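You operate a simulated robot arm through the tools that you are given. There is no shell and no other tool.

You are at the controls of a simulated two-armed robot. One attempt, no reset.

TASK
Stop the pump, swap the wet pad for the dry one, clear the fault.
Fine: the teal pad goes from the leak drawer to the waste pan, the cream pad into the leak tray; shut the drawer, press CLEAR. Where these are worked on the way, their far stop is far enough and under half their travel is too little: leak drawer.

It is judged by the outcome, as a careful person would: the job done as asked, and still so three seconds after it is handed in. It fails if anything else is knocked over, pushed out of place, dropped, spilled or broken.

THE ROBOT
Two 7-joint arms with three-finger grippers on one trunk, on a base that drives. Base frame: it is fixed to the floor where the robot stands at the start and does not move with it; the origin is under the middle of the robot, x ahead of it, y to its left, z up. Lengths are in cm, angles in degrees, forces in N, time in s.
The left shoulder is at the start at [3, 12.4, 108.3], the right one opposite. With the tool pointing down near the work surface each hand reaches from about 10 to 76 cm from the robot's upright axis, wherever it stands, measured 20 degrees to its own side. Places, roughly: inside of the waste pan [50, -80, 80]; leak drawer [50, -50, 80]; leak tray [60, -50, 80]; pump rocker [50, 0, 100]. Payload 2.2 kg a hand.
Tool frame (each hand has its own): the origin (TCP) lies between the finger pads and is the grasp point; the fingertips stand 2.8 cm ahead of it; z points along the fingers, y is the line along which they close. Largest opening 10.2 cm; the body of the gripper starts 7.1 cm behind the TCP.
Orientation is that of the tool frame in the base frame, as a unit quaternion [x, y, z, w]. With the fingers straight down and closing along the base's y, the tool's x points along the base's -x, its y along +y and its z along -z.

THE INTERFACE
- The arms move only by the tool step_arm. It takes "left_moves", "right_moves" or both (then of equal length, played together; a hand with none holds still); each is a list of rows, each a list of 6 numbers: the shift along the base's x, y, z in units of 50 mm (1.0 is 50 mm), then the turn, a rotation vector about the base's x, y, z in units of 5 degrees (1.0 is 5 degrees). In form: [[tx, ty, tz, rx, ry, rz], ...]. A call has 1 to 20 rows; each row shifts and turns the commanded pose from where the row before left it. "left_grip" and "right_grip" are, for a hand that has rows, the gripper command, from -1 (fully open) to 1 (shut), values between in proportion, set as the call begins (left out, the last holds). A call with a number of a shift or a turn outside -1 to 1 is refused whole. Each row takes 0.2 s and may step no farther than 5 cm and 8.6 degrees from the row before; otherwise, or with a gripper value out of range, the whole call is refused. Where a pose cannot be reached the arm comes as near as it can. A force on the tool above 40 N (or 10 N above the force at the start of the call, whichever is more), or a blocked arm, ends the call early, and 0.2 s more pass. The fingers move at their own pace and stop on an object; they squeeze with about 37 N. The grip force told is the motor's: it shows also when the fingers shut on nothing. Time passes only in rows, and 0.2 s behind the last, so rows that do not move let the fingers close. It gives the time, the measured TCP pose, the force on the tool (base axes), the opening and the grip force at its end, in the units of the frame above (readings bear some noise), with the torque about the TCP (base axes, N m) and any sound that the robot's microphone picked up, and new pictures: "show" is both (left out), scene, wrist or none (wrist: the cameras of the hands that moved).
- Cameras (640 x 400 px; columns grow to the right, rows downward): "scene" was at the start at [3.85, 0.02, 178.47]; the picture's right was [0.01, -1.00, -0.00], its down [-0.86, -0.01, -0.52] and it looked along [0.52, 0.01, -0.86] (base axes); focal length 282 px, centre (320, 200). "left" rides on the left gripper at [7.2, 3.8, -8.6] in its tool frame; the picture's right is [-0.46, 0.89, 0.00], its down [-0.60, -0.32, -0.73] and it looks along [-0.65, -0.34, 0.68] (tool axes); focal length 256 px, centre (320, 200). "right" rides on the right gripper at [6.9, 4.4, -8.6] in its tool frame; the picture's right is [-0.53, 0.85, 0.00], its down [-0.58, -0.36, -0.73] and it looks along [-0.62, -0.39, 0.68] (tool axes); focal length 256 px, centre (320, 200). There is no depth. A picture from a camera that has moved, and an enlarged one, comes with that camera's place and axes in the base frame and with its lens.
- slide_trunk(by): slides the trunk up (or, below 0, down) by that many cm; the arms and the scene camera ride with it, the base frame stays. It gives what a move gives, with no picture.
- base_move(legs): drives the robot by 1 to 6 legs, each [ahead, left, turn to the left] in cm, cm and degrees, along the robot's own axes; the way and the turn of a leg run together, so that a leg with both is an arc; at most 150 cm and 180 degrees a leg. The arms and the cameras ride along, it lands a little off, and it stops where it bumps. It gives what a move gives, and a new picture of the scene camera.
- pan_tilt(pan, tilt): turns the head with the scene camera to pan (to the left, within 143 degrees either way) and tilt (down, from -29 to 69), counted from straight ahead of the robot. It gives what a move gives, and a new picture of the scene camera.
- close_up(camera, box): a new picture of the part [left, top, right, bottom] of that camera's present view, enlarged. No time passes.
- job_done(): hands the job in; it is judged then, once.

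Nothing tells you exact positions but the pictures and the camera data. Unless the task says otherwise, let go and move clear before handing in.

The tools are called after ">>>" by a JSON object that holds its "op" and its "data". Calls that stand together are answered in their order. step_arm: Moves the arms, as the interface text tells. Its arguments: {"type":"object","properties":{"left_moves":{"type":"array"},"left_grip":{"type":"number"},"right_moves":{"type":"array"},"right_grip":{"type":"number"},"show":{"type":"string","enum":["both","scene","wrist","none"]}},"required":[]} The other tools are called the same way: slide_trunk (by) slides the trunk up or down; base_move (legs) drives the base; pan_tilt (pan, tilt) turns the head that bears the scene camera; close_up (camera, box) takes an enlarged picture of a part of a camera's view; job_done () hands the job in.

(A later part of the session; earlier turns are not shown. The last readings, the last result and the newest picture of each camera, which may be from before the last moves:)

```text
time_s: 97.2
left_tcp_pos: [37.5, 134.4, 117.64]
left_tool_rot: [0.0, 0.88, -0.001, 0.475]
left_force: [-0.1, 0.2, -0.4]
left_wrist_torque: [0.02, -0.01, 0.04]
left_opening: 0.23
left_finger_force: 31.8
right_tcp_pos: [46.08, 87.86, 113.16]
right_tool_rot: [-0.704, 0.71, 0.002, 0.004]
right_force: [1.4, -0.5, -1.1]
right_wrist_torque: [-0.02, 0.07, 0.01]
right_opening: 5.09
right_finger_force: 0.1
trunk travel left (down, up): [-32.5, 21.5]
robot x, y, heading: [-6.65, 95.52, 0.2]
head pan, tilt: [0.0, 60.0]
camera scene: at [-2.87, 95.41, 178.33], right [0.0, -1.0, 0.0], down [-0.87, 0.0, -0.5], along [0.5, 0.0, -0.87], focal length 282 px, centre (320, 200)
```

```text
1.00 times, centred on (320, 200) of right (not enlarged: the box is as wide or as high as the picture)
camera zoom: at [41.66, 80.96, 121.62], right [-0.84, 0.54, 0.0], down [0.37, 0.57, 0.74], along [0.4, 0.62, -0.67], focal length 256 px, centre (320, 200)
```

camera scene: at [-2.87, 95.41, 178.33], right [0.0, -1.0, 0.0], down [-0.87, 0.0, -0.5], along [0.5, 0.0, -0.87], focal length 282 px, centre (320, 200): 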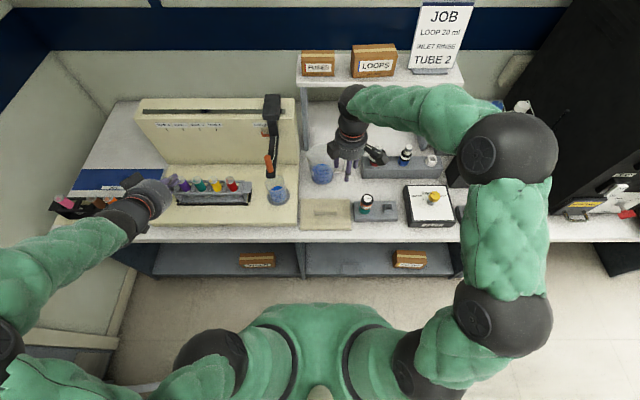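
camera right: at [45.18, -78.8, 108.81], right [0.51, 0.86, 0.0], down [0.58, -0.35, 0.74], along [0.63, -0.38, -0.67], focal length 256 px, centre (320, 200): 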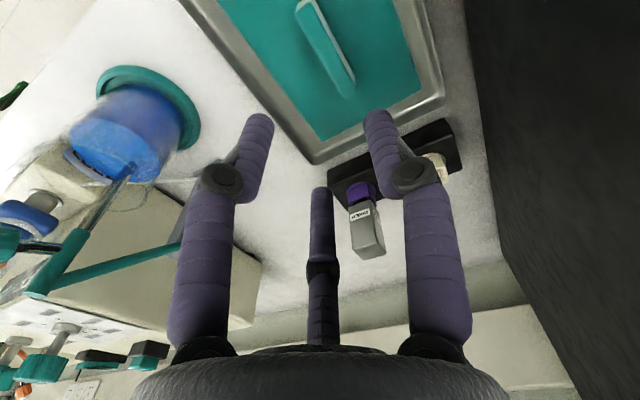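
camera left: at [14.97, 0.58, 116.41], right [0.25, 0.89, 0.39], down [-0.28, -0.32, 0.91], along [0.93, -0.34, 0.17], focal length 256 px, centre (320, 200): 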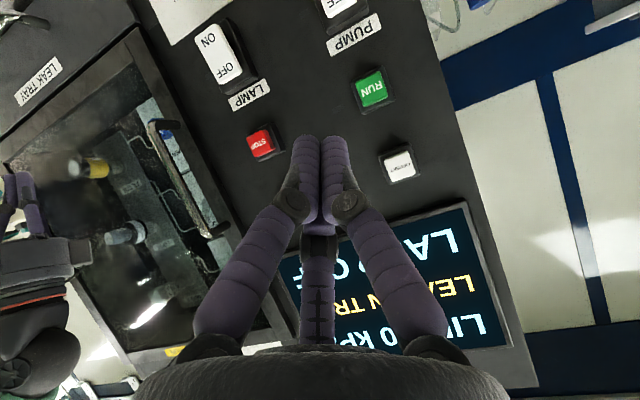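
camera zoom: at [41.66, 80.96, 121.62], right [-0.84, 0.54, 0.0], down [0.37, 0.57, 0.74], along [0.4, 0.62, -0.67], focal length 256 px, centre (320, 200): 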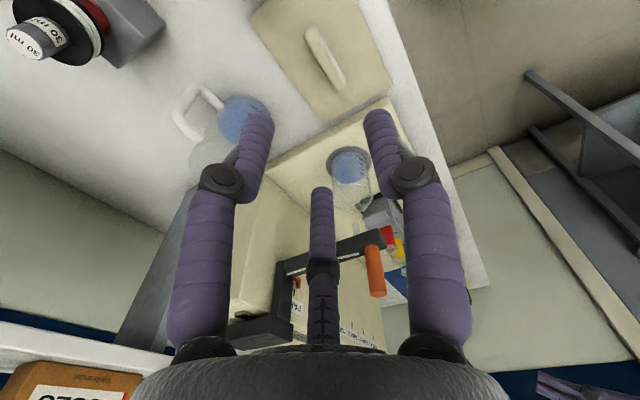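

The scene agrees: ridge centre near [48.2, 92.8], along y. I move over it and descend to hover.

>>> {"op": "step_arm", "data": {"right_moves": [[0.21, 0.5, 0, 0, 0, 0], [0.21, 0.5, 0, 0, 0, 0], [0, 0, -0.8, 0, 0, 0], [0, 0, -0.8, 0, 0, 0], [0, 0, -0.8, 0, 0, 0], [0, 0, -0.8, 0, 0, 0], [0, 0, -0.8, 0, 0, 0], [0, 0, 0, 0, 0, 0]]}}

>>> {"op": "close_up", "data": {"camera": "scene", "box": [240, 130, 400, 230]}}

```text
time_s: 99.0
left_tcp_pos: [37.35, 134.33, 117.65]
left_tool_rot: [0.0, 0.879, -0.001, 0.476]
left_force: [-0.1, -0.5, 0.6]
left_wrist_torque: [-0.02, 0.0, -0.01]
left_opening: 0.22
left_finger_force: 31.9
right_tcp_pos: [48.42, 92.73, 93.2]
right_tool_rot: [-0.703, 0.711, 0.002, 0.006]
right_force: [-0.8, -0.4, 0.1]
right_wrist_torque: [0.03, -0.01, 0.01]
right_opening: 5.1
right_finger_force: 0.2
trunk travel left (down, up): [-32.5, 21.5]
robot x, y, heading: [-6.66, 95.29, 0.0]
head pan, tilt: [0.0, 60.0]
camera scene: at [-3.15, 95.4, 178.34], right [0.0, -1.0, 0.0], down [-0.87, 0.0, -0.5], along [0.5, 0.0, -0.87], focal length 282 px, centre (320, 200)
camera right: at [44.06, 85.79, 101.66], right [-0.84, 0.54, 0.0], down [0.36, 0.57, 0.74], along [0.4, 0.62, -0.67], focal length 256 px, centre (320, 200)
```

scene: 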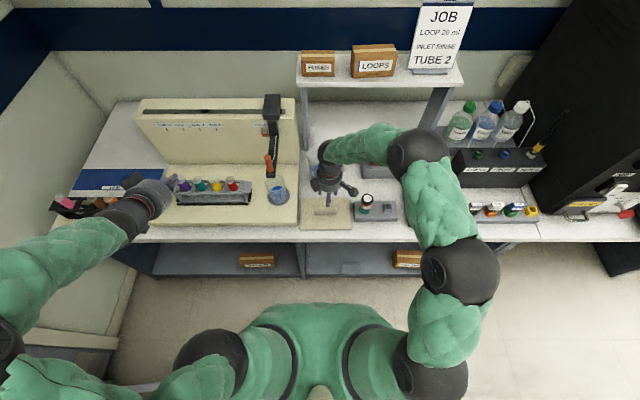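
right: 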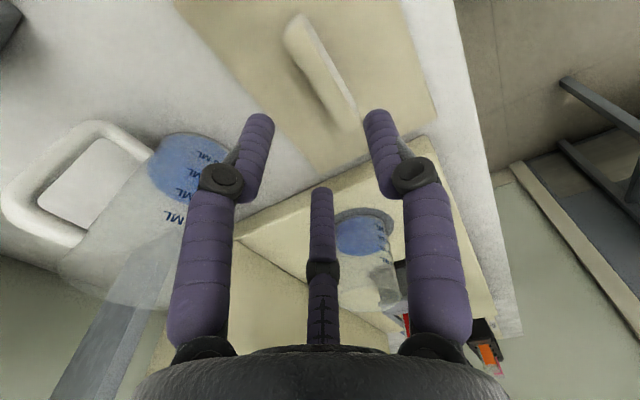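

```text
4.00 times, centred on (320, 180) of scene
camera zoom: at [-3.15, 95.4, 178.34], right [0.0, -1.0, 0.0], down [-0.87, 0.0, -0.5], along [0.5, 0.0, -0.87], focal length 1126 px, centre (320, 280)
```

zoom: 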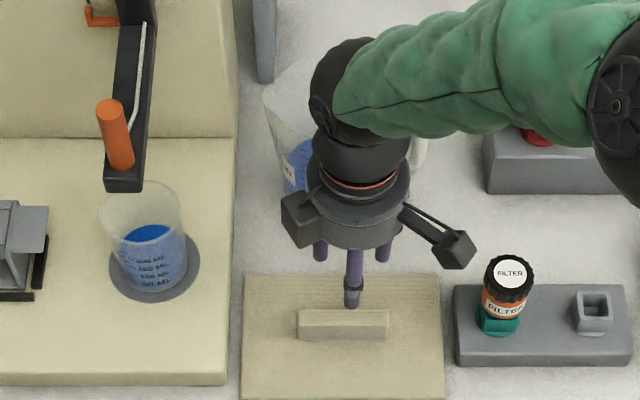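

The ridge lines up, about 0.3 cm nearer than the hand centre. I descend toward it.

>>> {"op": "step_arm", "data": {"right_moves": [[-0.06, 0, -0.5, 0, 0, 0], [0, 0, -0.5, 0, 0, 0], [0, 0, -0.4, 0, 0, 0], [0, 0, -0.3, 0, 0, 0], [0, 0, 0, 0, 0, 0]]}}

>>> {"op": "close_up", "data": {"camera": "scene", "box": [240, 130, 400, 230]}}

```text
time_s: 100.2
left_tcp_pos: [37.23, 134.42, 117.72]
left_tool_rot: [0.0, 0.879, -0.001, 0.476]
left_force: [0.1, -0.6, 0.4]
left_wrist_torque: [0.03, 0.03, -0.04]
left_opening: 0.21
left_finger_force: 31.4
right_tcp_pos: [47.88, 92.91, 84.86]
right_tool_rot: [-0.704, 0.71, 0.0, 0.008]
right_force: [-0.6, -1.7, 13.0]
right_wrist_torque: [-0.49, -0.17, -0.09]
right_opening: 5.4
right_finger_force: 1.9
trunk travel left (down, up): [-32.5, 21.5]
robot x, y, heading: [-6.6, 95.34, 0.2]
head pan, tilt: [0.0, 60.0]
camera scene: at [-3.18, 95.4, 178.35], right [0.0, -1.0, 0.0], down [-0.87, 0.0, -0.5], along [0.5, 0.0, -0.87], focal length 282 px, centre (320, 200)
camera right: at [43.38, 86.03, 93.38], right [-0.84, 0.54, 0.0], down [0.36, 0.57, 0.74], along [0.4, 0.62, -0.67], focal length 256 px, centre (320, 200)
```

scene: 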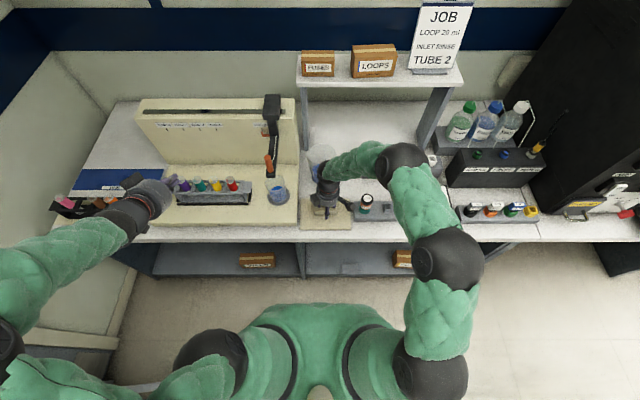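
right: 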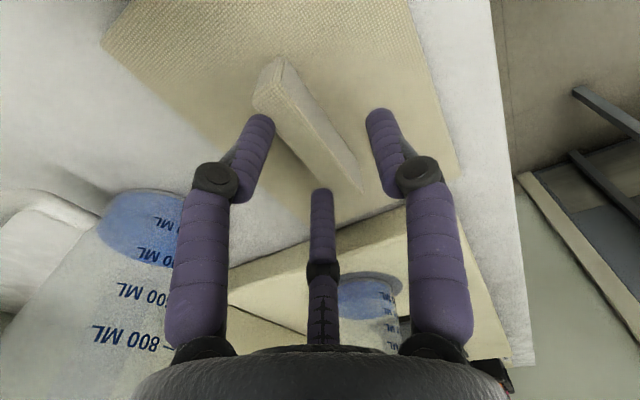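

```text
4.00 times, centred on (320, 180) of scene
camera zoom: at [-3.18, 95.4, 178.35], right [0.0, -1.0, 0.0], down [-0.87, 0.0, -0.5], along [0.5, 0.0, -0.87], focal length 1126 px, centre (320, 280)
```

zoom: 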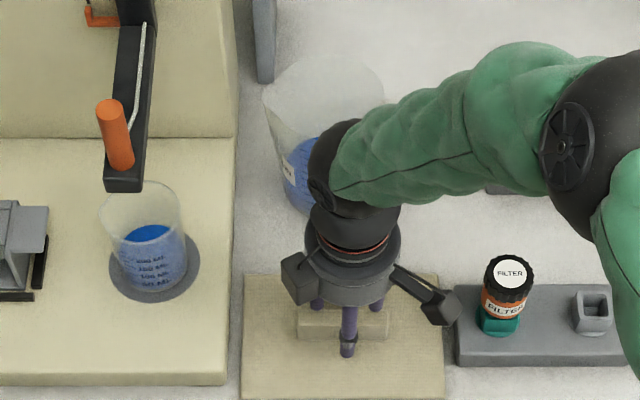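

I feel about 13 N of contact already, so something touches early. I look closer before going on.

>>> {"op": "close_up", "data": {"camera": "right", "box": [200, 30, 440, 180]}}

>>> {"op": "close_up", "data": {"camera": "scene", "box": [290, 160, 370, 210]}}

```text
2.67 times, centred on (320, 105) of right
camera zoom: at [43.38, 86.03, 93.38], right [-0.84, 0.54, 0.0], down [0.36, 0.57, 0.74], along [0.4, 0.62, -0.67], focal length 683 px, centre (320, 453)
```

zoom: 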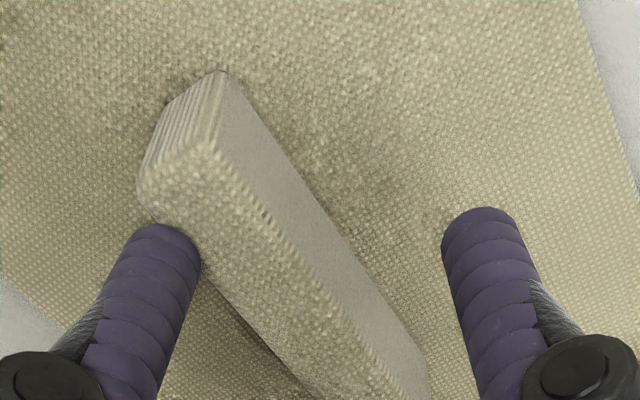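

```text
8.00 times, centred on (330, 185) of scene
camera zoom: at [-3.18, 95.4, 178.35], right [0.0, -1.0, 0.0], down [-0.87, 0.0, -0.5], along [0.5, 0.0, -0.87], focal length 2252 px, centre (240, 320)
```

zoom: 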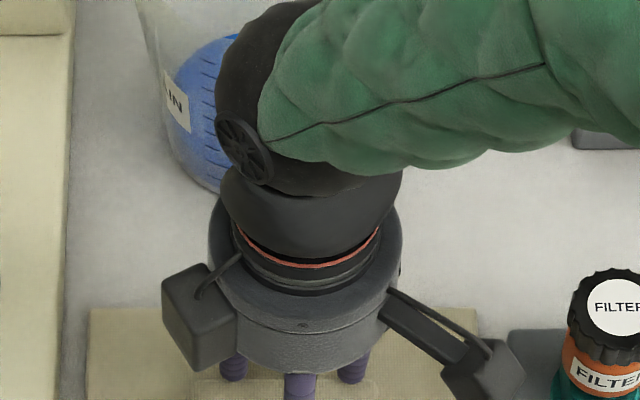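

The far-side digit is resting on the ridge's top edge; the ridge lies ~1.2 cm further from me. I rise, shift +x and check again.

>>> {"op": "step_arm", "data": {"right_moves": [[0, 0, 0.3, 0, 0, 0], [0.24, 0, 0.05, 0, 0, 0], [0, 0, 0, 0, 0, 0]], "show": "wrist"}}

>>> {"op": "close_up", "data": {"camera": "right", "box": [200, 30, 440, 180]}}

```text
time_s: 101.0
left_tcp_pos: [37.37, 134.27, 117.74]
left_tool_rot: [0.0, 0.879, -0.001, 0.476]
left_force: [-0.1, 0.5, -0.2]
left_wrist_torque: [-0.01, 0.01, -0.02]
left_opening: 0.18
left_finger_force: 31.0
right_tcp_pos: [48.83, 92.79, 86.55]
right_tool_rot: [-0.705, 0.71, 0.002, 0.006]
right_force: [0.0, 0.0, -0.4]
right_wrist_torque: [0.03, 0.04, -0.03]
right_opening: 5.1
right_finger_force: 0.0
trunk travel left (down, up): [-32.5, 21.5]
robot x, y, heading: [-6.78, 95.49, -0.1]
head pan, tilt: [0.0, 60.0]
camera right: at [44.44, 85.92, 95.05], right [-0.84, 0.54, 0.0], down [0.37, 0.57, 0.74], along [0.4, 0.62, -0.67], focal length 256 px, centre (320, 200)
```

right: 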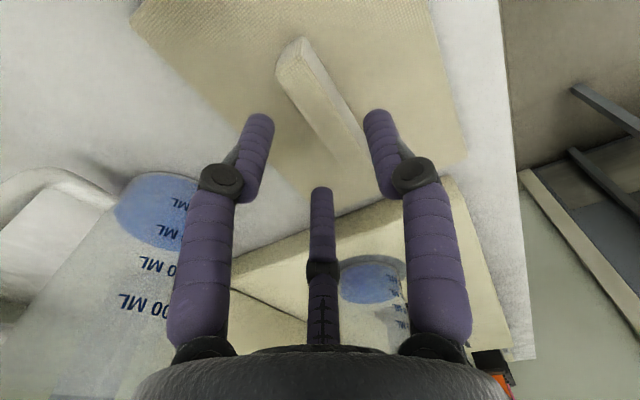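

```text
2.67 times, centred on (320, 105) of right
camera zoom: at [44.44, 85.92, 95.05], right [-0.84, 0.54, 0.0], down [0.37, 0.57, 0.74], along [0.4, 0.62, -0.67], focal length 683 px, centre (320, 453)
```

zoom: 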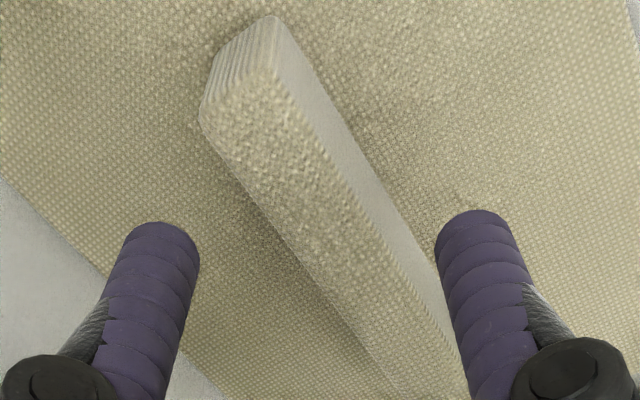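

Now the ridge is well between the digits (this hand's digits close centrically). I descend to grip height.

>>> {"op": "step_arm", "data": {"right_moves": [[0, 0.02, -0.3, 0, 0, 0], [0, 0, -0.3, 0, 0, 0], [0, 0, -0.2, 0, 0, 0], [0, 0, 0, 0, 0, 0]], "show": "wrist"}}

>>> {"op": "close_up", "data": {"camera": "right", "box": [200, 30, 440, 180]}}

```text
time_s: 102.0
left_tcp_pos: [37.35, 134.24, 117.6]
left_tool_rot: [0.0, 0.879, -0.001, 0.477]
left_force: [0.2, -1.1, 0.6]
left_wrist_torque: [0.04, -0.02, -0.01]
left_opening: 0.21
left_finger_force: 30.8
right_tcp_pos: [48.85, 92.97, 82.43]
right_tool_rot: [-0.705, 0.709, 0.002, 0.006]
right_force: [0.3, 0.7, -1.2]
right_wrist_torque: [-0.02, -0.02, -0.02]
right_opening: 5.11
right_finger_force: 0.0
trunk travel left (down, up): [-32.5, 21.5]
robot x, y, heading: [-6.92, 95.41, 0.1]
head pan, tilt: [0.0, 60.0]
camera right: at [44.46, 86.16, 90.93], right [-0.84, 0.54, 0.0], down [0.37, 0.57, 0.74], along [0.4, 0.62, -0.67], focal length 256 px, centre (320, 200)
```

right: 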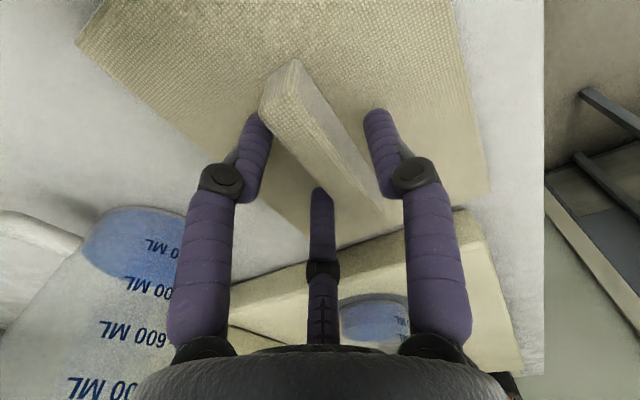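

```text
2.67 times, centred on (320, 105) of right
camera zoom: at [44.46, 86.16, 90.93], right [-0.84, 0.54, 0.0], down [0.37, 0.57, 0.74], along [0.4, 0.62, -0.67], focal length 683 px, centre (320, 453)
```

zoom: 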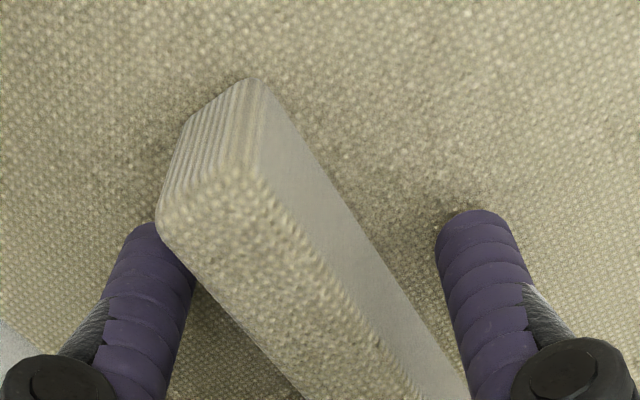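

Both sides straddle the ridge, no contact force. I close the grip.

>>> {"op": "step_arm", "data": {"right_moves": [[0, 0, -0.05, 0, 0, 0], [0, 0, 0, 0, 0, 0], [0, 0, 0, 0, 0, 0], [0, 0, 0, 0, 0, 0]], "right_grip": 1, "show": "wrist"}}

```text
time_s: 103.0
left_tcp_pos: [37.23, 134.29, 117.76]
left_tool_rot: [-0.001, 0.88, 0.0, 0.476]
left_force: [-0.5, 0.2, 0.3]
left_wrist_torque: [-0.02, 0.0, -0.02]
left_opening: 0.22
left_finger_force: 31.5
right_tcp_pos: [48.82, 93.01, 82.3]
right_tool_rot: [-0.704, 0.71, 0.002, 0.008]
right_force: [-1.3, 1.9, 18.6]
right_wrist_torque: [-0.04, 0.51, 0.22]
right_opening: 2.65
right_finger_force: 37.0
trunk travel left (down, up): [-32.5, 21.5]
robot x, y, heading: [-6.95, 95.45, 0.1]
head pan, tilt: [0.0, 60.0]
camera right: at [44.45, 86.13, 90.79], right [-0.84, 0.54, 0.0], down [0.36, 0.57, 0.74], along [0.4, 0.62, -0.67], focal length 256 px, centre (320, 200)
```

right: 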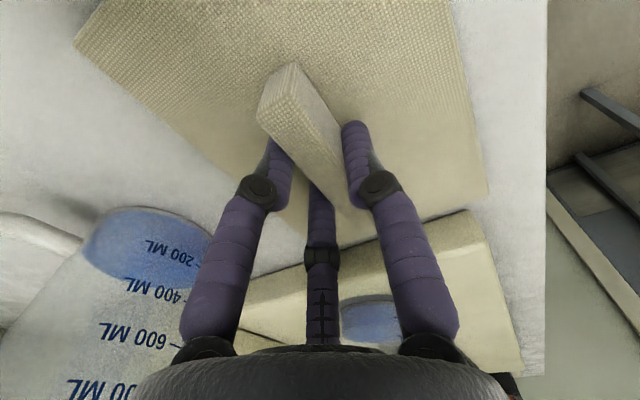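

Gripped. I lift it straight up.

>>> {"op": "step_arm", "data": {"right_moves": [[0, 0, 0.2, 0, 0, 0], [0, 0, 0.5, 0, 0, 0], [-0.1, -0.1, 0.8, 0, 0, 0], [-0.2, -0.1, 0.8, 0, 0, 0], [-0.2, -0.1, 0.8, 0, 0, 0], [-0.2, -0.1, 0.8, 0, 0, 0], [-0.2, 0, 0.8, 0, 0, 0], [-0.2, 0, 0.8, 0, 0, 0], [0, 0, 0.5, 0, 0, 0], [0, 0, 0, 0, 0, 0]]}}

```text
time_s: 105.2
left_tcp_pos: [37.27, 134.41, 117.68]
left_tool_rot: [0.0, 0.879, -0.001, 0.477]
left_force: [1.7, -0.7, 0.6]
left_wrist_torque: [-0.02, -0.03, 0.0]
left_opening: 0.21
left_finger_force: 31.5
right_tcp_pos: [43.38, 91.04, 112.23]
right_tool_rot: [-0.705, 0.709, 0.002, 0.005]
right_force: [0.6, -1.0, -0.8]
right_wrist_torque: [0.01, 0.01, 0.01]
right_opening: 2.65
right_finger_force: 37.6
trunk travel left (down, up): [-32.5, 21.5]
robot x, y, heading: [-6.7, 95.54, -0.0]
head pan, tilt: [0.0, 60.0]
camera scene: at [-3.05, 95.39, 178.33], right [0.0, -1.0, 0.0], down [-0.87, 0.0, -0.5], along [0.5, 0.0, -0.87], focal length 282 px, centre (320, 200)
camera right: at [39.03, 84.15, 120.7], right [-0.84, 0.54, 0.0], down [0.37, 0.57, 0.74], along [0.4, 0.62, -0.67], focal length 256 px, centre (320, 200)
```

scene: 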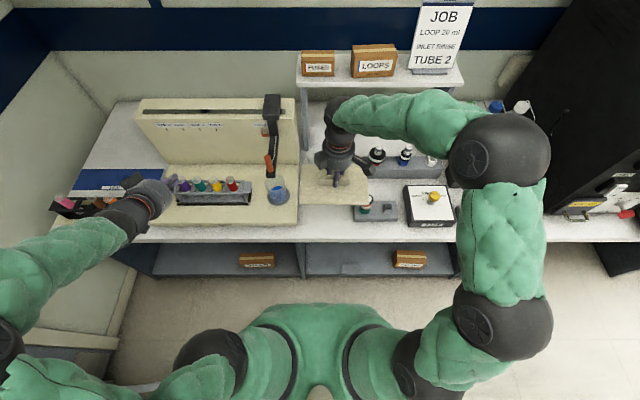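
right: 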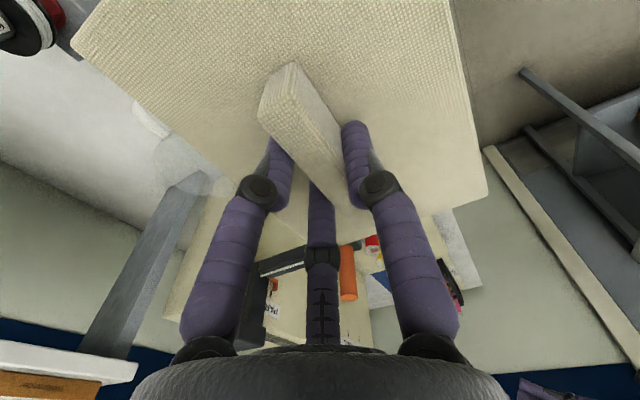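

Cream pad in hand. I back up 11 cm, then drive right to the drawer.

>>> {"op": "base_move", "data": {"legs": [[-11, 0, 0], [0, -68, 0], [0, -69, 0]]}}

>>> {"op": "close_up", "data": {"camera": "scene", "box": [240, 140, 440, 265]}}

```text
time_s: 113.2
left_tcp_pos: [27.57, -2.89, 117.65]
left_tool_rot: [-0.005, 0.879, 0.002, 0.477]
left_force: [-0.8, 0.6, 0.1]
left_wrist_torque: [0.0, 0.02, 0.02]
left_opening: 0.22
left_finger_force: 31.2
right_tcp_pos: [34.14, -46.24, 112.23]
right_tool_rot: [0.708, -0.706, -0.002, -0.007]
right_force: [0.2, 0.2, -1.3]
right_wrist_torque: [-0.01, -0.01, -0.05]
right_opening: 2.68
right_finger_force: 37.3
trunk travel left (down, up): [-32.5, 21.5]
robot x, y, heading: [-16.12, -42.37, 1.0]
head pan, tilt: [0.0, 60.0]
camera scene: at [-12.48, -42.38, 178.33], right [0.01, -1.0, 0.0], down [-0.87, -0.01, -0.5], along [0.5, 0.01, -0.87], focal length 282 px, centre (320, 200)
```

scene: 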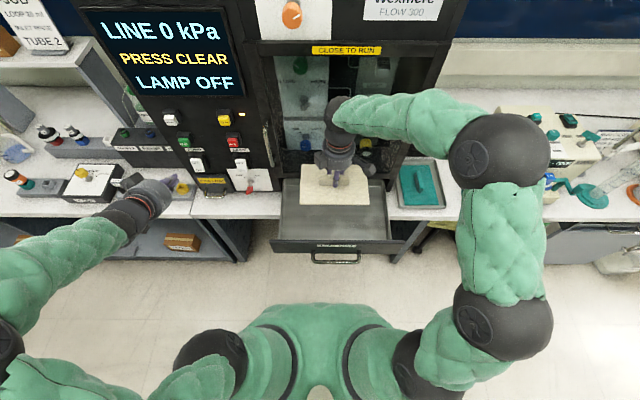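

```text
3.20 times, centred on (340, 202) of scene
camera zoom: at [-12.48, -42.38, 178.33], right [0.01, -1.0, 0.0], down [-0.87, -0.01, -0.5], along [0.5, 0.01, -0.87], focal length 901 px, centre (256, 192)
```

zoom: 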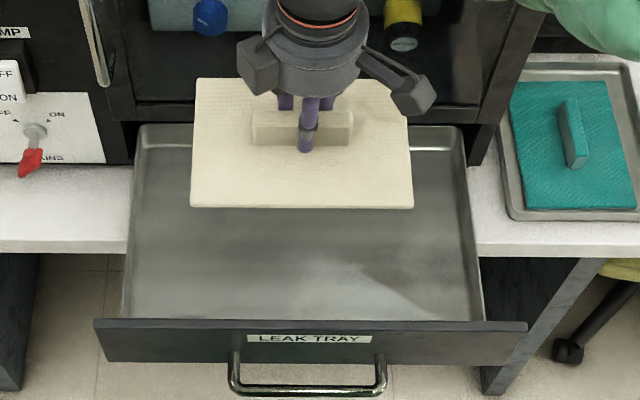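

The open drawer is as I left it. I lower the cream pad into the tray at the spot the teal pad occupied.

>>> {"op": "step_arm", "data": {"right_moves": [[0.28, -0.14, 0, 0, 0, 0], [0.28, -0.14, 0, 0, 0, 0], [0, 0, -0.8, 0, 0, 0], [0, 0, -0.8, 0, 0, 0], [0, 0, -0.8, 0, 0, 0], [0, 0, -0.8, 0, 0, 0], [0, 0, -0.8, 0, 0, 0], [0, 0, -0.3, 0, 0, 0], [0, 0, 0, 0, 0, 0]]}}

>>> {"op": "close_up", "data": {"camera": "scene", "box": [240, 140, 440, 265]}}

```text
time_s: 115.2
left_tcp_pos: [27.66, -2.97, 117.68]
left_tool_rot: [-0.004, 0.879, 0.001, 0.476]
left_force: [1.3, -0.7, -0.4]
left_wrist_torque: [-0.01, 0.02, 0.03]
left_opening: 0.19
left_finger_force: 31.9
right_tcp_pos: [37.1, -47.72, 90.42]
right_tool_rot: [0.708, -0.706, -0.002, -0.006]
right_force: [-0.6, 1.7, -0.3]
right_wrist_torque: [0.01, 0.0, 0.0]
right_opening: 2.65
right_finger_force: 36.6
trunk travel left (down, up): [-32.5, 21.5]
robot x, y, heading: [-16.12, -42.39, 0.9]
head pan, tilt: [0.0, 60.0]
camera scene: at [-12.47, -42.31, 178.34], right [0.01, -1.0, 0.0], down [-0.87, -0.01, -0.5], along [0.5, 0.01, -0.87], focal length 282 px, centre (320, 200)
camera right: at [32.73, -54.68, 98.95], right [-0.85, 0.53, 0.0], down [0.36, 0.57, 0.74], along [0.39, 0.63, -0.67], focal length 256 px, centre (320, 200)
```

scene: 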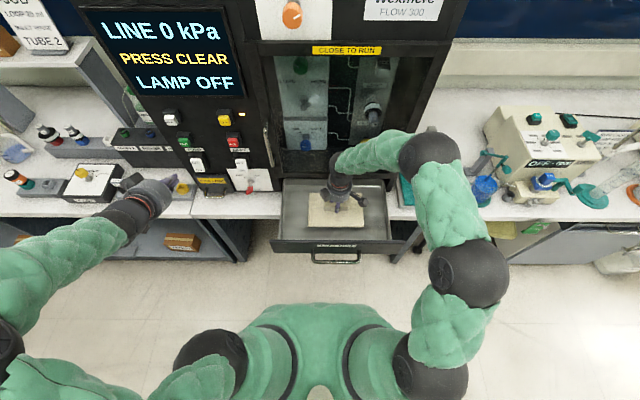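
right: 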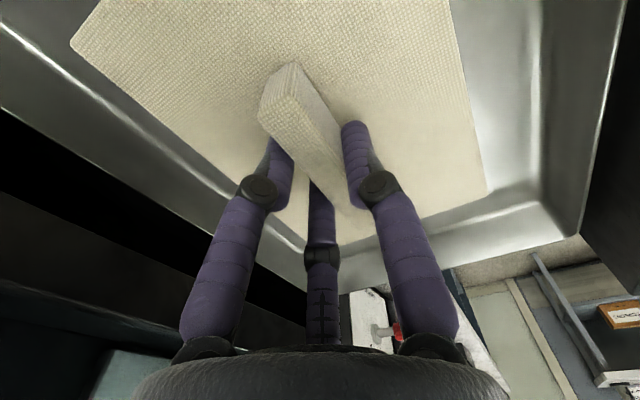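

```text
3.20 times, centred on (340, 202) of scene
camera zoom: at [-12.47, -42.31, 178.34], right [0.01, -1.0, 0.0], down [-0.87, -0.01, -0.5], along [0.5, 0.01, -0.87], focal length 901 px, centre (256, 192)
```

zoom: 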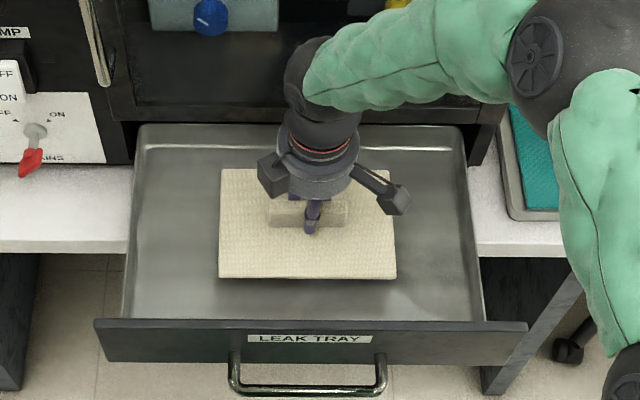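

Well centred in the tray; I lower to contact in small steps.

>>> {"op": "step_arm", "data": {"right_moves": [[0, 0, -0.25, 0, 0, 0], [0, 0, -0.25, 0, 0, 0], [0, 0, -0.12, 0, 0, 0], [0, 0, -0.08, 0, 0, 0], [0, 0, -0.08, 0, 0, 0], [0, 0, 0, 0, 0, 0]], "show": "wrist"}}

```text
time_s: 116.6
left_tcp_pos: [27.49, -2.97, 117.73]
left_tool_rot: [-0.005, 0.879, 0.002, 0.477]
left_force: [-0.3, -0.5, 0.2]
left_wrist_torque: [0.0, 0.01, -0.03]
left_opening: 0.22
left_finger_force: 31.6
right_tcp_pos: [36.78, -47.47, 86.61]
right_tool_rot: [0.709, -0.706, -0.002, -0.006]
right_force: [-0.4, 0.0, -0.6]
right_wrist_torque: [0.02, 0.0, 0.02]
right_opening: 2.65
right_finger_force: 37.0
trunk travel left (down, up): [-32.5, 21.5]
robot x, y, heading: [-16.07, -42.31, 1.1]
head pan, tilt: [0.0, 60.0]
camera right: at [32.48, -54.48, 95.18], right [-0.85, 0.53, 0.0], down [0.36, 0.57, 0.74], along [0.39, 0.63, -0.67], focal length 256 px, centre (320, 200)
```

right: 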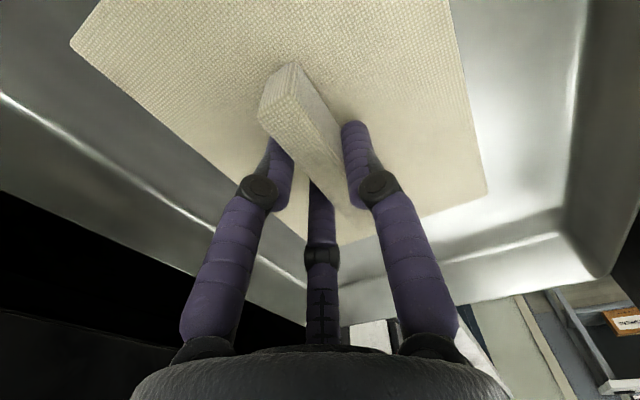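

>>> {"op": "step_arm", "data": {"right_moves": [[0, 0, -0.08, 0, 0, 0], [0, 0, -0.08, 0, 0, 0], [0, 0, -0.06, 0, 0, 0], [0, 0, 0, 0, 0, 0]], "show": "wrist"}}

```text
time_s: 117.6
left_tcp_pos: [27.33, -2.89, 117.78]
left_tool_rot: [-0.004, 0.878, 0.0, 0.478]
left_force: [-0.4, -0.4, 0.5]
left_wrist_torque: [-0.04, 0.03, 0.0]
left_opening: 0.19
left_finger_force: 31.9
right_tcp_pos: [36.93, -47.48, 85.92]
right_tool_rot: [0.708, -0.706, 0.0, -0.01]
right_force: [-1.0, -3.0, 34.8]
right_wrist_torque: [-0.22, 0.79, 0.06]
right_opening: 2.68
right_finger_force: 36.8
trunk travel left (down, up): [-32.5, 21.5]
robot x, y, heading: [-16.04, -42.47, 0.8]
head pan, tilt: [0.0, 60.0]
camera right: at [32.49, -54.49, 94.54], right [-0.85, 0.53, 0.0], down [0.35, 0.57, 0.74], along [0.4, 0.63, -0.67], focal length 256 px, centre (320, 200)
```

right: 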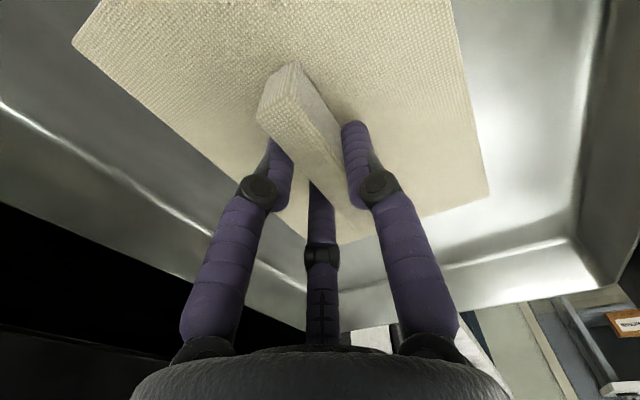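

The pad rests on the tray floor. I release it, and rise straight up.

>>> {"op": "step_arm", "data": {"right_moves": [[0, 0, 0.06, 0, 0, 0], [0, 0, 0, 0, 0, 0], [0, 0, 0, 0, 0, 0], [0, 0, 0.2, 0, 0, 0], [0, 0, 0.4, 0, 0, 0], [0, 0, 0.6, 0, 0, 0], [0, 0, 0.8, 0, 0, 0], [0, 0, 0.8, 0, 0, 0], [0, 0, 0.6, 0, 0, 0]], "right_grip": 0}}

>>> {"op": "close_up", "data": {"camera": "scene", "box": [240, 140, 440, 265]}}

```text
time_s: 119.6
left_tcp_pos: [27.51, -2.86, 117.68]
left_tool_rot: [-0.005, 0.879, 0.002, 0.477]
left_force: [0.7, 0.1, 0.1]
left_wrist_torque: [0.04, 0.02, 0.0]
left_opening: 0.21
left_finger_force: 32.0
right_tcp_pos: [37.09, -47.8, 103.04]
right_tool_rot: [0.708, -0.707, -0.002, -0.005]
right_force: [-0.7, 0.2, -1.4]
right_wrist_torque: [0.03, 0.0, -0.03]
right_opening: 5.12
right_finger_force: 0.1
trunk travel left (down, up): [-32.5, 21.5]
robot x, y, heading: [-16.21, -42.82, 0.8]
head pan, tilt: [0.0, 60.0]
camera scene: at [-12.55, -42.29, 178.34], right [0.01, -1.0, 0.0], down [-0.87, -0.01, -0.5], along [0.5, 0.01, -0.87], focal length 282 px, centre (320, 200)
camera right: at [32.82, -54.74, 111.54], right [-0.85, 0.53, 0.0], down [0.36, 0.57, 0.74], along [0.39, 0.63, -0.67], focal length 256 px, centre (320, 200)
```

scene: 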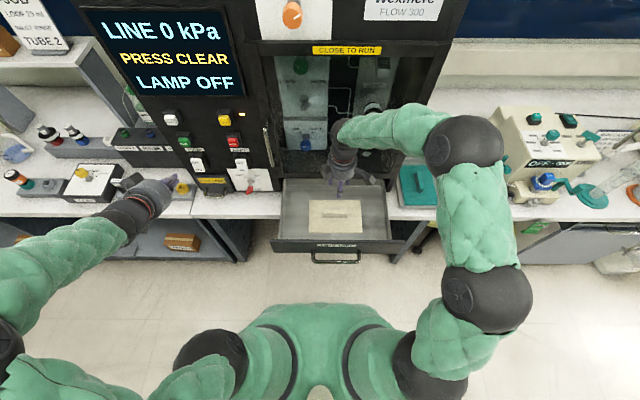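
right: 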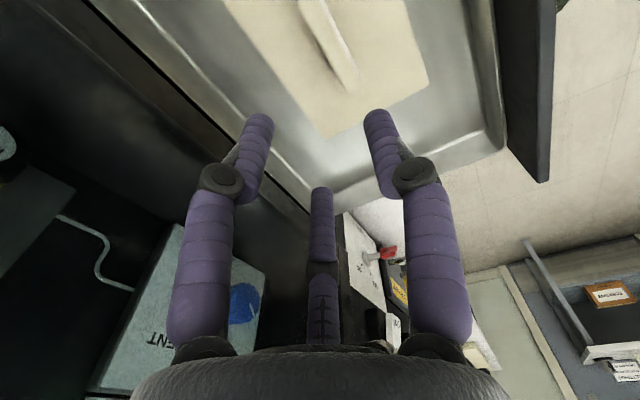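

```text
3.20 times, centred on (340, 202) of scene
camera zoom: at [-12.55, -42.29, 178.34], right [0.01, -1.0, 0.0], down [-0.87, -0.01, -0.5], along [0.5, 0.01, -0.87], focal length 901 px, centre (256, 192)
```

zoom: 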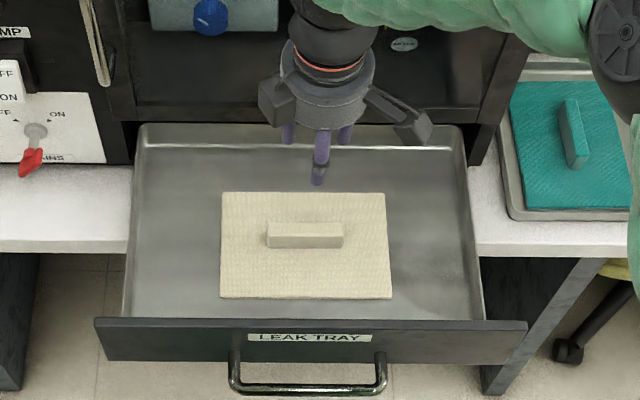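

The cream pad sits in the tray. Next I close the right hand, move it in front of the drawer with a 35° tilt, and push the drawer shut by its face above the handle.

>>> {"op": "step_arm", "data": {"right_moves": [[0, 0, 0.1, 0, 0, -1], [0, 0, 0.1, 0, 0, -1], [-0.25, 0, 0.1, 0, 0, -1], [-0.25, 0, 0, 0, 0, -1], [-0.25, 0, 0, 0, 0, -1], [-0.25, 0, 0, 0, 0, -1], [-0.25, 0, 0, 0, 0, -1], [-0.25, 0, 0, 0, 0, -1], [-0.25, 0, 0, 0, 0, -1], [-0.25, 0, 0, 0, 0, -1], [-0.25, 0, 0, 0, 0, -1], [-0.25, 0, 0, 0, 0, -1], [-0.25, 0, 0, 0, 0, -1], [-0.25, 0, 0, 0, 0, -1], [-0.25, 0, 0, 0, 0, -1], [-0.25, 0, 0, 0, 0, -1], [-0.25, 0, 0, 0, 0, -1], [-0.2, 0, 0, 0, 0, -1], [0, 0, 0, 0, 0, 0]], "right_grip": 1, "show": "none"}}

>>> {"op": "step_arm", "data": {"right_moves": [[0, 0, 0, 0, -1, 0], [0, 0, 0, 0, -1, 0], [0, 0, 0, 0, -1, 0], [0, 0, 0, 0, -1, 0], [0, 0, 0, 0, -1, 0], [0, 0, 0, 0, -1, 0], [0, 0, 0, 0, -1, 0], [0, 0, 0, 0, 0, 0]]}}

>>> {"op": "close_up", "data": {"camera": "scene", "box": [240, 140, 440, 265]}}

```text
time_s: 123.6
left_tcp_pos: [27.54, -2.95, 117.76]
left_tool_rot: [-0.005, 0.879, 0.002, 0.477]
left_force: [-0.1, 0.1, 0.1]
left_wrist_torque: [-0.04, -0.01, 0.01]
left_opening: 0.21
left_finger_force: 31.4
right_tcp_pos: [17.16, -47.45, 104.61]
right_tool_rot: [-0.001, 1.0, -0.003, 0.005]
right_force: [-0.8, -0.8, 1.3]
right_wrist_torque: [0.02, 0.0, 0.01]
right_opening: 0.19
right_finger_force: 31.0
trunk travel left (down, up): [-32.5, 21.5]
robot x, y, heading: [-16.2, -42.37, 0.8]
head pan, tilt: [0.0, 60.0]
```

```text
time_s: 125.4
left_tcp_pos: [27.56, -2.83, 117.56]
left_tool_rot: [-0.005, 0.88, 0.002, 0.475]
left_force: [0.0, 0.9, 0.3]
left_wrist_torque: [-0.04, 0.0, 0.02]
left_opening: 0.21
left_finger_force: 30.9
right_tcp_pos: [17.13, -47.6, 104.45]
right_tool_rot: [-0.001, 0.952, -0.002, 0.306]
right_force: [-0.2, 0.4, -0.6]
right_wrist_torque: [0.0, 0.0, -0.01]
right_opening: 0.2
right_finger_force: 31.6
trunk travel left (down, up): [-32.5, 21.5]
robot x, y, heading: [-16.13, -42.16, 0.6]
head pan, tilt: [0.0, 60.0]
camera scene: at [-12.44, -42.28, 178.34], right [0.01, -1.0, 0.0], down [-0.87, -0.01, -0.5], along [0.5, 0.01, -0.87], focal length 282 px, centre (320, 200)
camera right: at [6.52, -43.1, 107.46], right [0.43, 0.85, 0.31], down [0.04, -0.36, 0.93], along [0.9, -0.39, -0.19], focal length 256 px, centre (320, 200)
```

scene: 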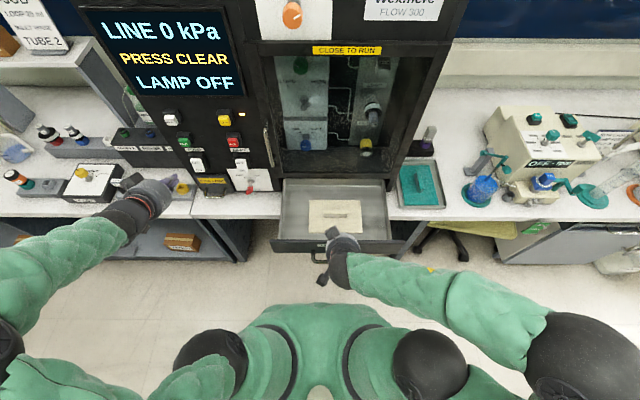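
right: 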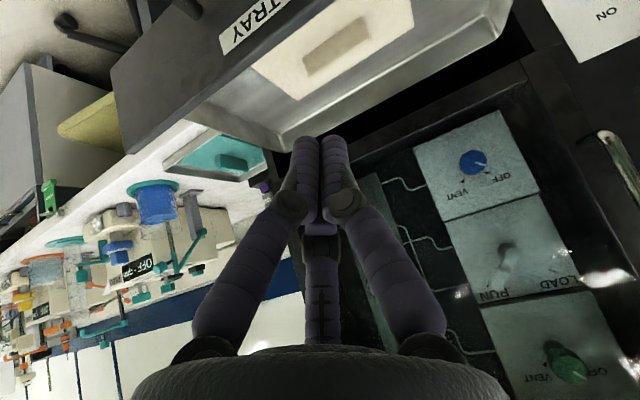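

```text
3.20 times, centred on (340, 202) of scene
camera zoom: at [-12.44, -42.28, 178.34], right [0.01, -1.0, 0.0], down [-0.87, -0.01, -0.5], along [0.5, 0.01, -0.87], focal length 901 px, centre (256, 192)
```

zoom: 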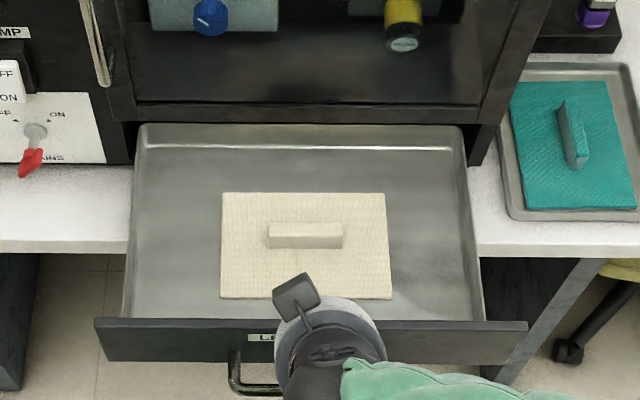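

I move back slightly, go down to face height, and check the gap.

>>> {"op": "step_arm", "data": {"right_moves": [[-0.4, 0, 0, 0, 0, 0], [0, 0, -0.6, 0, 0, 0], [0, 0, -0.6, 0, 0, 0], [0, 0, -0.6, 0, 0, 0], [0, 0, -0.6, 0, 0, 0], [0, 0, -0.5, 0, 0, 0], [0, 0, 0, 0, 0, 0]]}}

>>> {"op": "close_up", "data": {"camera": "scene", "box": [240, 160, 440, 285]}}

```text
time_s: 127.0
left_tcp_pos: [27.55, -2.88, 117.66]
left_tool_rot: [-0.004, 0.879, 0.001, 0.476]
left_force: [0.5, -1.1, 0.8]
left_wrist_torque: [0.01, 0.0, 0.03]
left_opening: 0.2
left_finger_force: 31.4
right_tcp_pos: [14.92, -47.39, 90.08]
right_tool_rot: [-0.001, 0.952, -0.003, 0.306]
right_force: [0.1, 0.0, -0.4]
right_wrist_torque: [0.0, -0.01, 0.01]
right_opening: 0.19
right_finger_force: 31.3
trunk travel left (down, up): [-32.5, 21.5]
robot x, y, heading: [-15.7, -42.29, 0.8]
head pan, tilt: [0.0, 60.0]
camera scene: at [-12.55, -42.32, 178.34], right [0.01, -1.0, 0.0], down [-0.87, -0.01, -0.5], along [0.5, 0.01, -0.87], focal length 282 px, centre (320, 200)
camera right: at [4.4, -43.02, 92.92], right [0.43, 0.85, 0.31], down [0.04, -0.36, 0.93], along [0.9, -0.39, -0.19], focal length 256 px, centre (320, 200)
```

scene: 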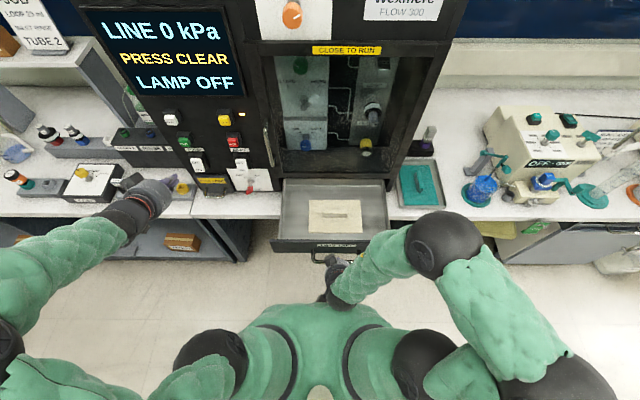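
right: 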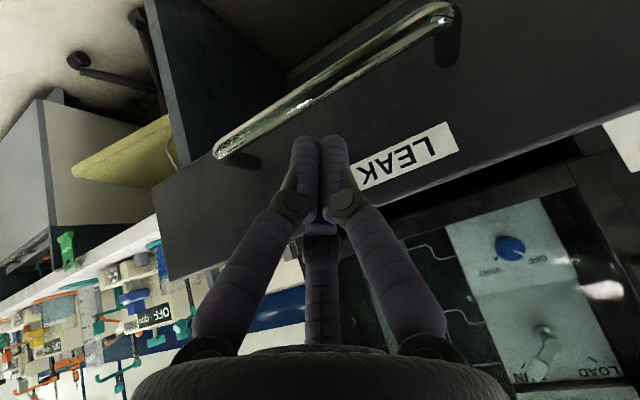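

```text
3.20 times, centred on (340, 222) of scene
camera zoom: at [-12.55, -42.32, 178.34], right [0.01, -1.0, 0.0], down [-0.87, -0.01, -0.5], along [0.5, 0.01, -0.87], focal length 901 px, centre (256, 128)
```

zoom: 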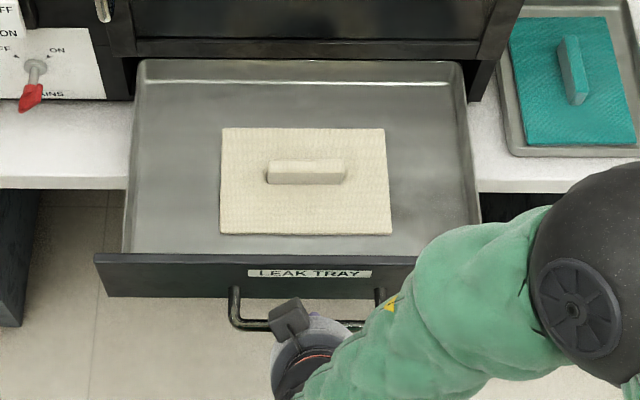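

The tip sits above the bar, in front of the face. I push forward smoothly.

>>> {"op": "step_arm", "data": {"right_moves": [[0.2, 0, 0, 0, 0, 0], [0.2, 0, 0, 0, 0, 0], [0.2, 0, 0, 0, 0, 0], [0.2, 0, 0, 0, 0, 0], [0.2, 0, 0, 0, 0, 0], [0.2, 0, 0, 0, 0, 0], [0.2, 0, 0, 0, 0, 0], [0.2, 0, 0, 0, 0, 0], [0.2, 0, 0, 0, 0, 0], [0.2, 0, 0, 0, 0, 0], [0.2, 0, 0, 0, 0, 0], [0.2, 0, 0, 0, 0, 0], [0, 0, 0, 0, 0, 0]], "show": "none"}}

>>> {"op": "close_up", "data": {"camera": "scene", "box": [240, 160, 440, 285]}}

```text
time_s: 129.8
left_tcp_pos: [27.63, -2.94, 117.8]
left_tool_rot: [-0.005, 0.879, 0.001, 0.476]
left_force: [0.0, -0.4, 0.0]
left_wrist_torque: [0.01, -0.01, -0.03]
left_opening: 0.2
left_finger_force: 31.0
right_tcp_pos: [27.22, -47.49, 90.07]
right_tool_rot: [-0.001, 0.952, -0.003, 0.306]
right_force: [-1.1, -0.2, 0.2]
right_wrist_torque: [-0.04, -0.01, 0.0]
right_opening: 0.21
right_finger_force: 31.8
trunk travel left (down, up): [-32.5, 21.5]
robot x, y, heading: [-16.03, -42.2, 0.9]
head pan, tilt: [0.0, 60.0]
```

```text
3.20 times, centred on (340, 222) of scene
camera zoom: at [-12.51, -42.31, 178.33], right [0.01, -1.0, 0.0], down [-0.87, -0.01, -0.5], along [0.5, 0.01, -0.87], focal length 901 px, centre (256, 128)
```

zoom: 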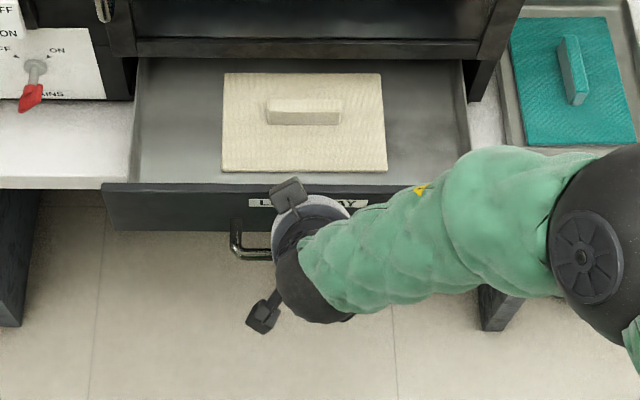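

The drawer is sliding in with the pad staying put. I keep pushing.

>>> {"op": "step_arm", "data": {"right_moves": [[0.2, 0, 0, 0, 0, 0], [0.2, 0, 0, 0, 0, 0], [0.2, 0, 0, 0, 0, 0], [0.2, 0, 0, 0, 0, 0], [0.2, 0, 0, 0, 0, 0], [0.2, 0, 0, 0, 0, 0], [0.2, 0, 0, 0, 0, 0], [0.2, 0, 0, 0, 0, 0], [0.2, 0, 0, 0, 0, 0], [0.2, 0, 0, 0, 0, 0], [0.2, 0, 0, 0, 0, 0], [0.2, 0, 0, 0, 0, 0], [0.2, 0, 0, 0, 0, 0], [0.2, 0, 0, 0, 0, 0], [0, 0, 0, 0, 0, 0]], "show": "none"}}

>>> {"op": "close_up", "data": {"camera": "scene", "box": [240, 140, 440, 265]}}

```text
time_s: 133.0
left_tcp_pos: [27.49, -2.95, 117.65]
left_tool_rot: [-0.004, 0.879, 0.001, 0.476]
left_force: [0.1, 0.1, 0.0]
left_wrist_torque: [-0.02, -0.01, -0.01]
left_opening: 0.22
left_finger_force: 31.3
right_tcp_pos: [41.37, -47.61, 90.05]
right_tool_rot: [-0.001, 0.952, -0.003, 0.306]
right_force: [-0.9, -0.2, -0.4]
right_wrist_torque: [0.02, 0.03, 0.0]
right_opening: 0.2
right_finger_force: 31.3
trunk travel left (down, up): [-32.5, 21.5]
robot x, y, heading: [-16.21, -42.03, 1.1]
head pan, tilt: [0.0, 60.0]
```

```text
3.20 times, centred on (340, 202) of scene
camera zoom: at [-12.5, -42.31, 178.34], right [0.01, -1.0, 0.0], down [-0.87, -0.01, -0.5], along [0.5, 0.01, -0.87], focal length 901 px, centre (256, 192)
```

zoom: 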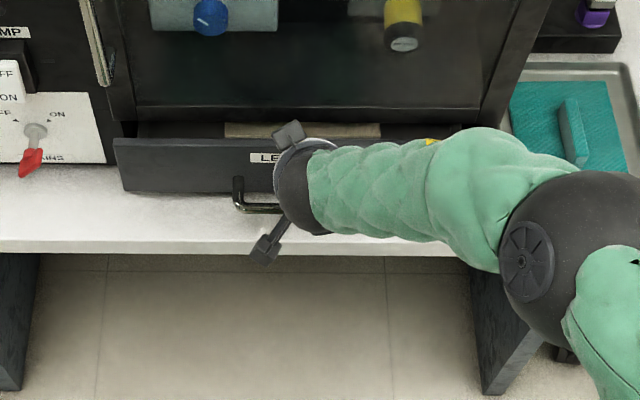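

Nearly shut; I push the last centimetres slowly until it stops.

>>> {"op": "step_arm", "data": {"right_moves": [[0.12, 0, 0, 0, 0, 0], [0.12, 0, 0, 0, 0, 0], [0.12, 0, 0, 0, 0, 0], [0.12, 0, 0, 0, 0, 0], [0.1, 0, 0, 0, 0, 0], [0.1, 0, 0, 0, 0, 0], [0.08, 0, 0, 0, 0, 0], [0.08, 0, 0, 0, 0, 0], [0.08, 0, 0, 0, 0, 0], [0, 0, 0, 0, 0, 0]], "show": "none"}}

>>> {"op": "close_up", "data": {"camera": "scene", "box": [240, 140, 440, 265]}}

```text
time_s: 134.9
left_tcp_pos: [27.31, -2.82, 117.74]
left_tool_rot: [-0.004, 0.879, 0.001, 0.476]
left_force: [0.7, 0.0, -0.4]
left_wrist_torque: [0.0, -0.01, 0.0]
left_opening: 0.18
left_finger_force: 30.9
right_tcp_pos: [44.47, -47.54, 89.39]
right_tool_rot: [-0.003, 0.954, -0.003, 0.3]
right_force: [-23.7, -0.4, 13.5]
right_wrist_torque: [-0.09, 0.0, -0.15]
right_opening: 0.2
right_finger_force: 30.9
trunk travel left (down, up): [-32.5, 21.5]
robot x, y, heading: [-16.24, -42.01, 0.6]
head pan, tilt: [0.0, 60.0]
stopped in row 9 (right hand): the force on the tool passed its limit at 44 N (the readings are from after the stop); the commanded pose is now the measured one
```

```text
3.20 times, centred on (340, 202) of scene
camera zoom: at [-12.76, -42.31, 178.34], right [0.01, -1.0, 0.0], down [-0.87, -0.01, -0.5], along [0.5, 0.01, -0.87], focal length 901 px, centre (256, 192)
```

zoom: 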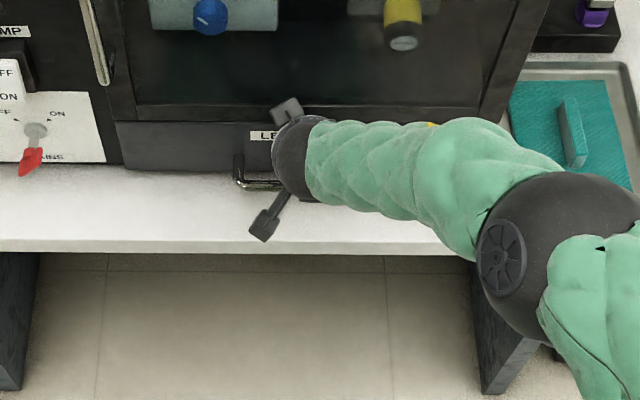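

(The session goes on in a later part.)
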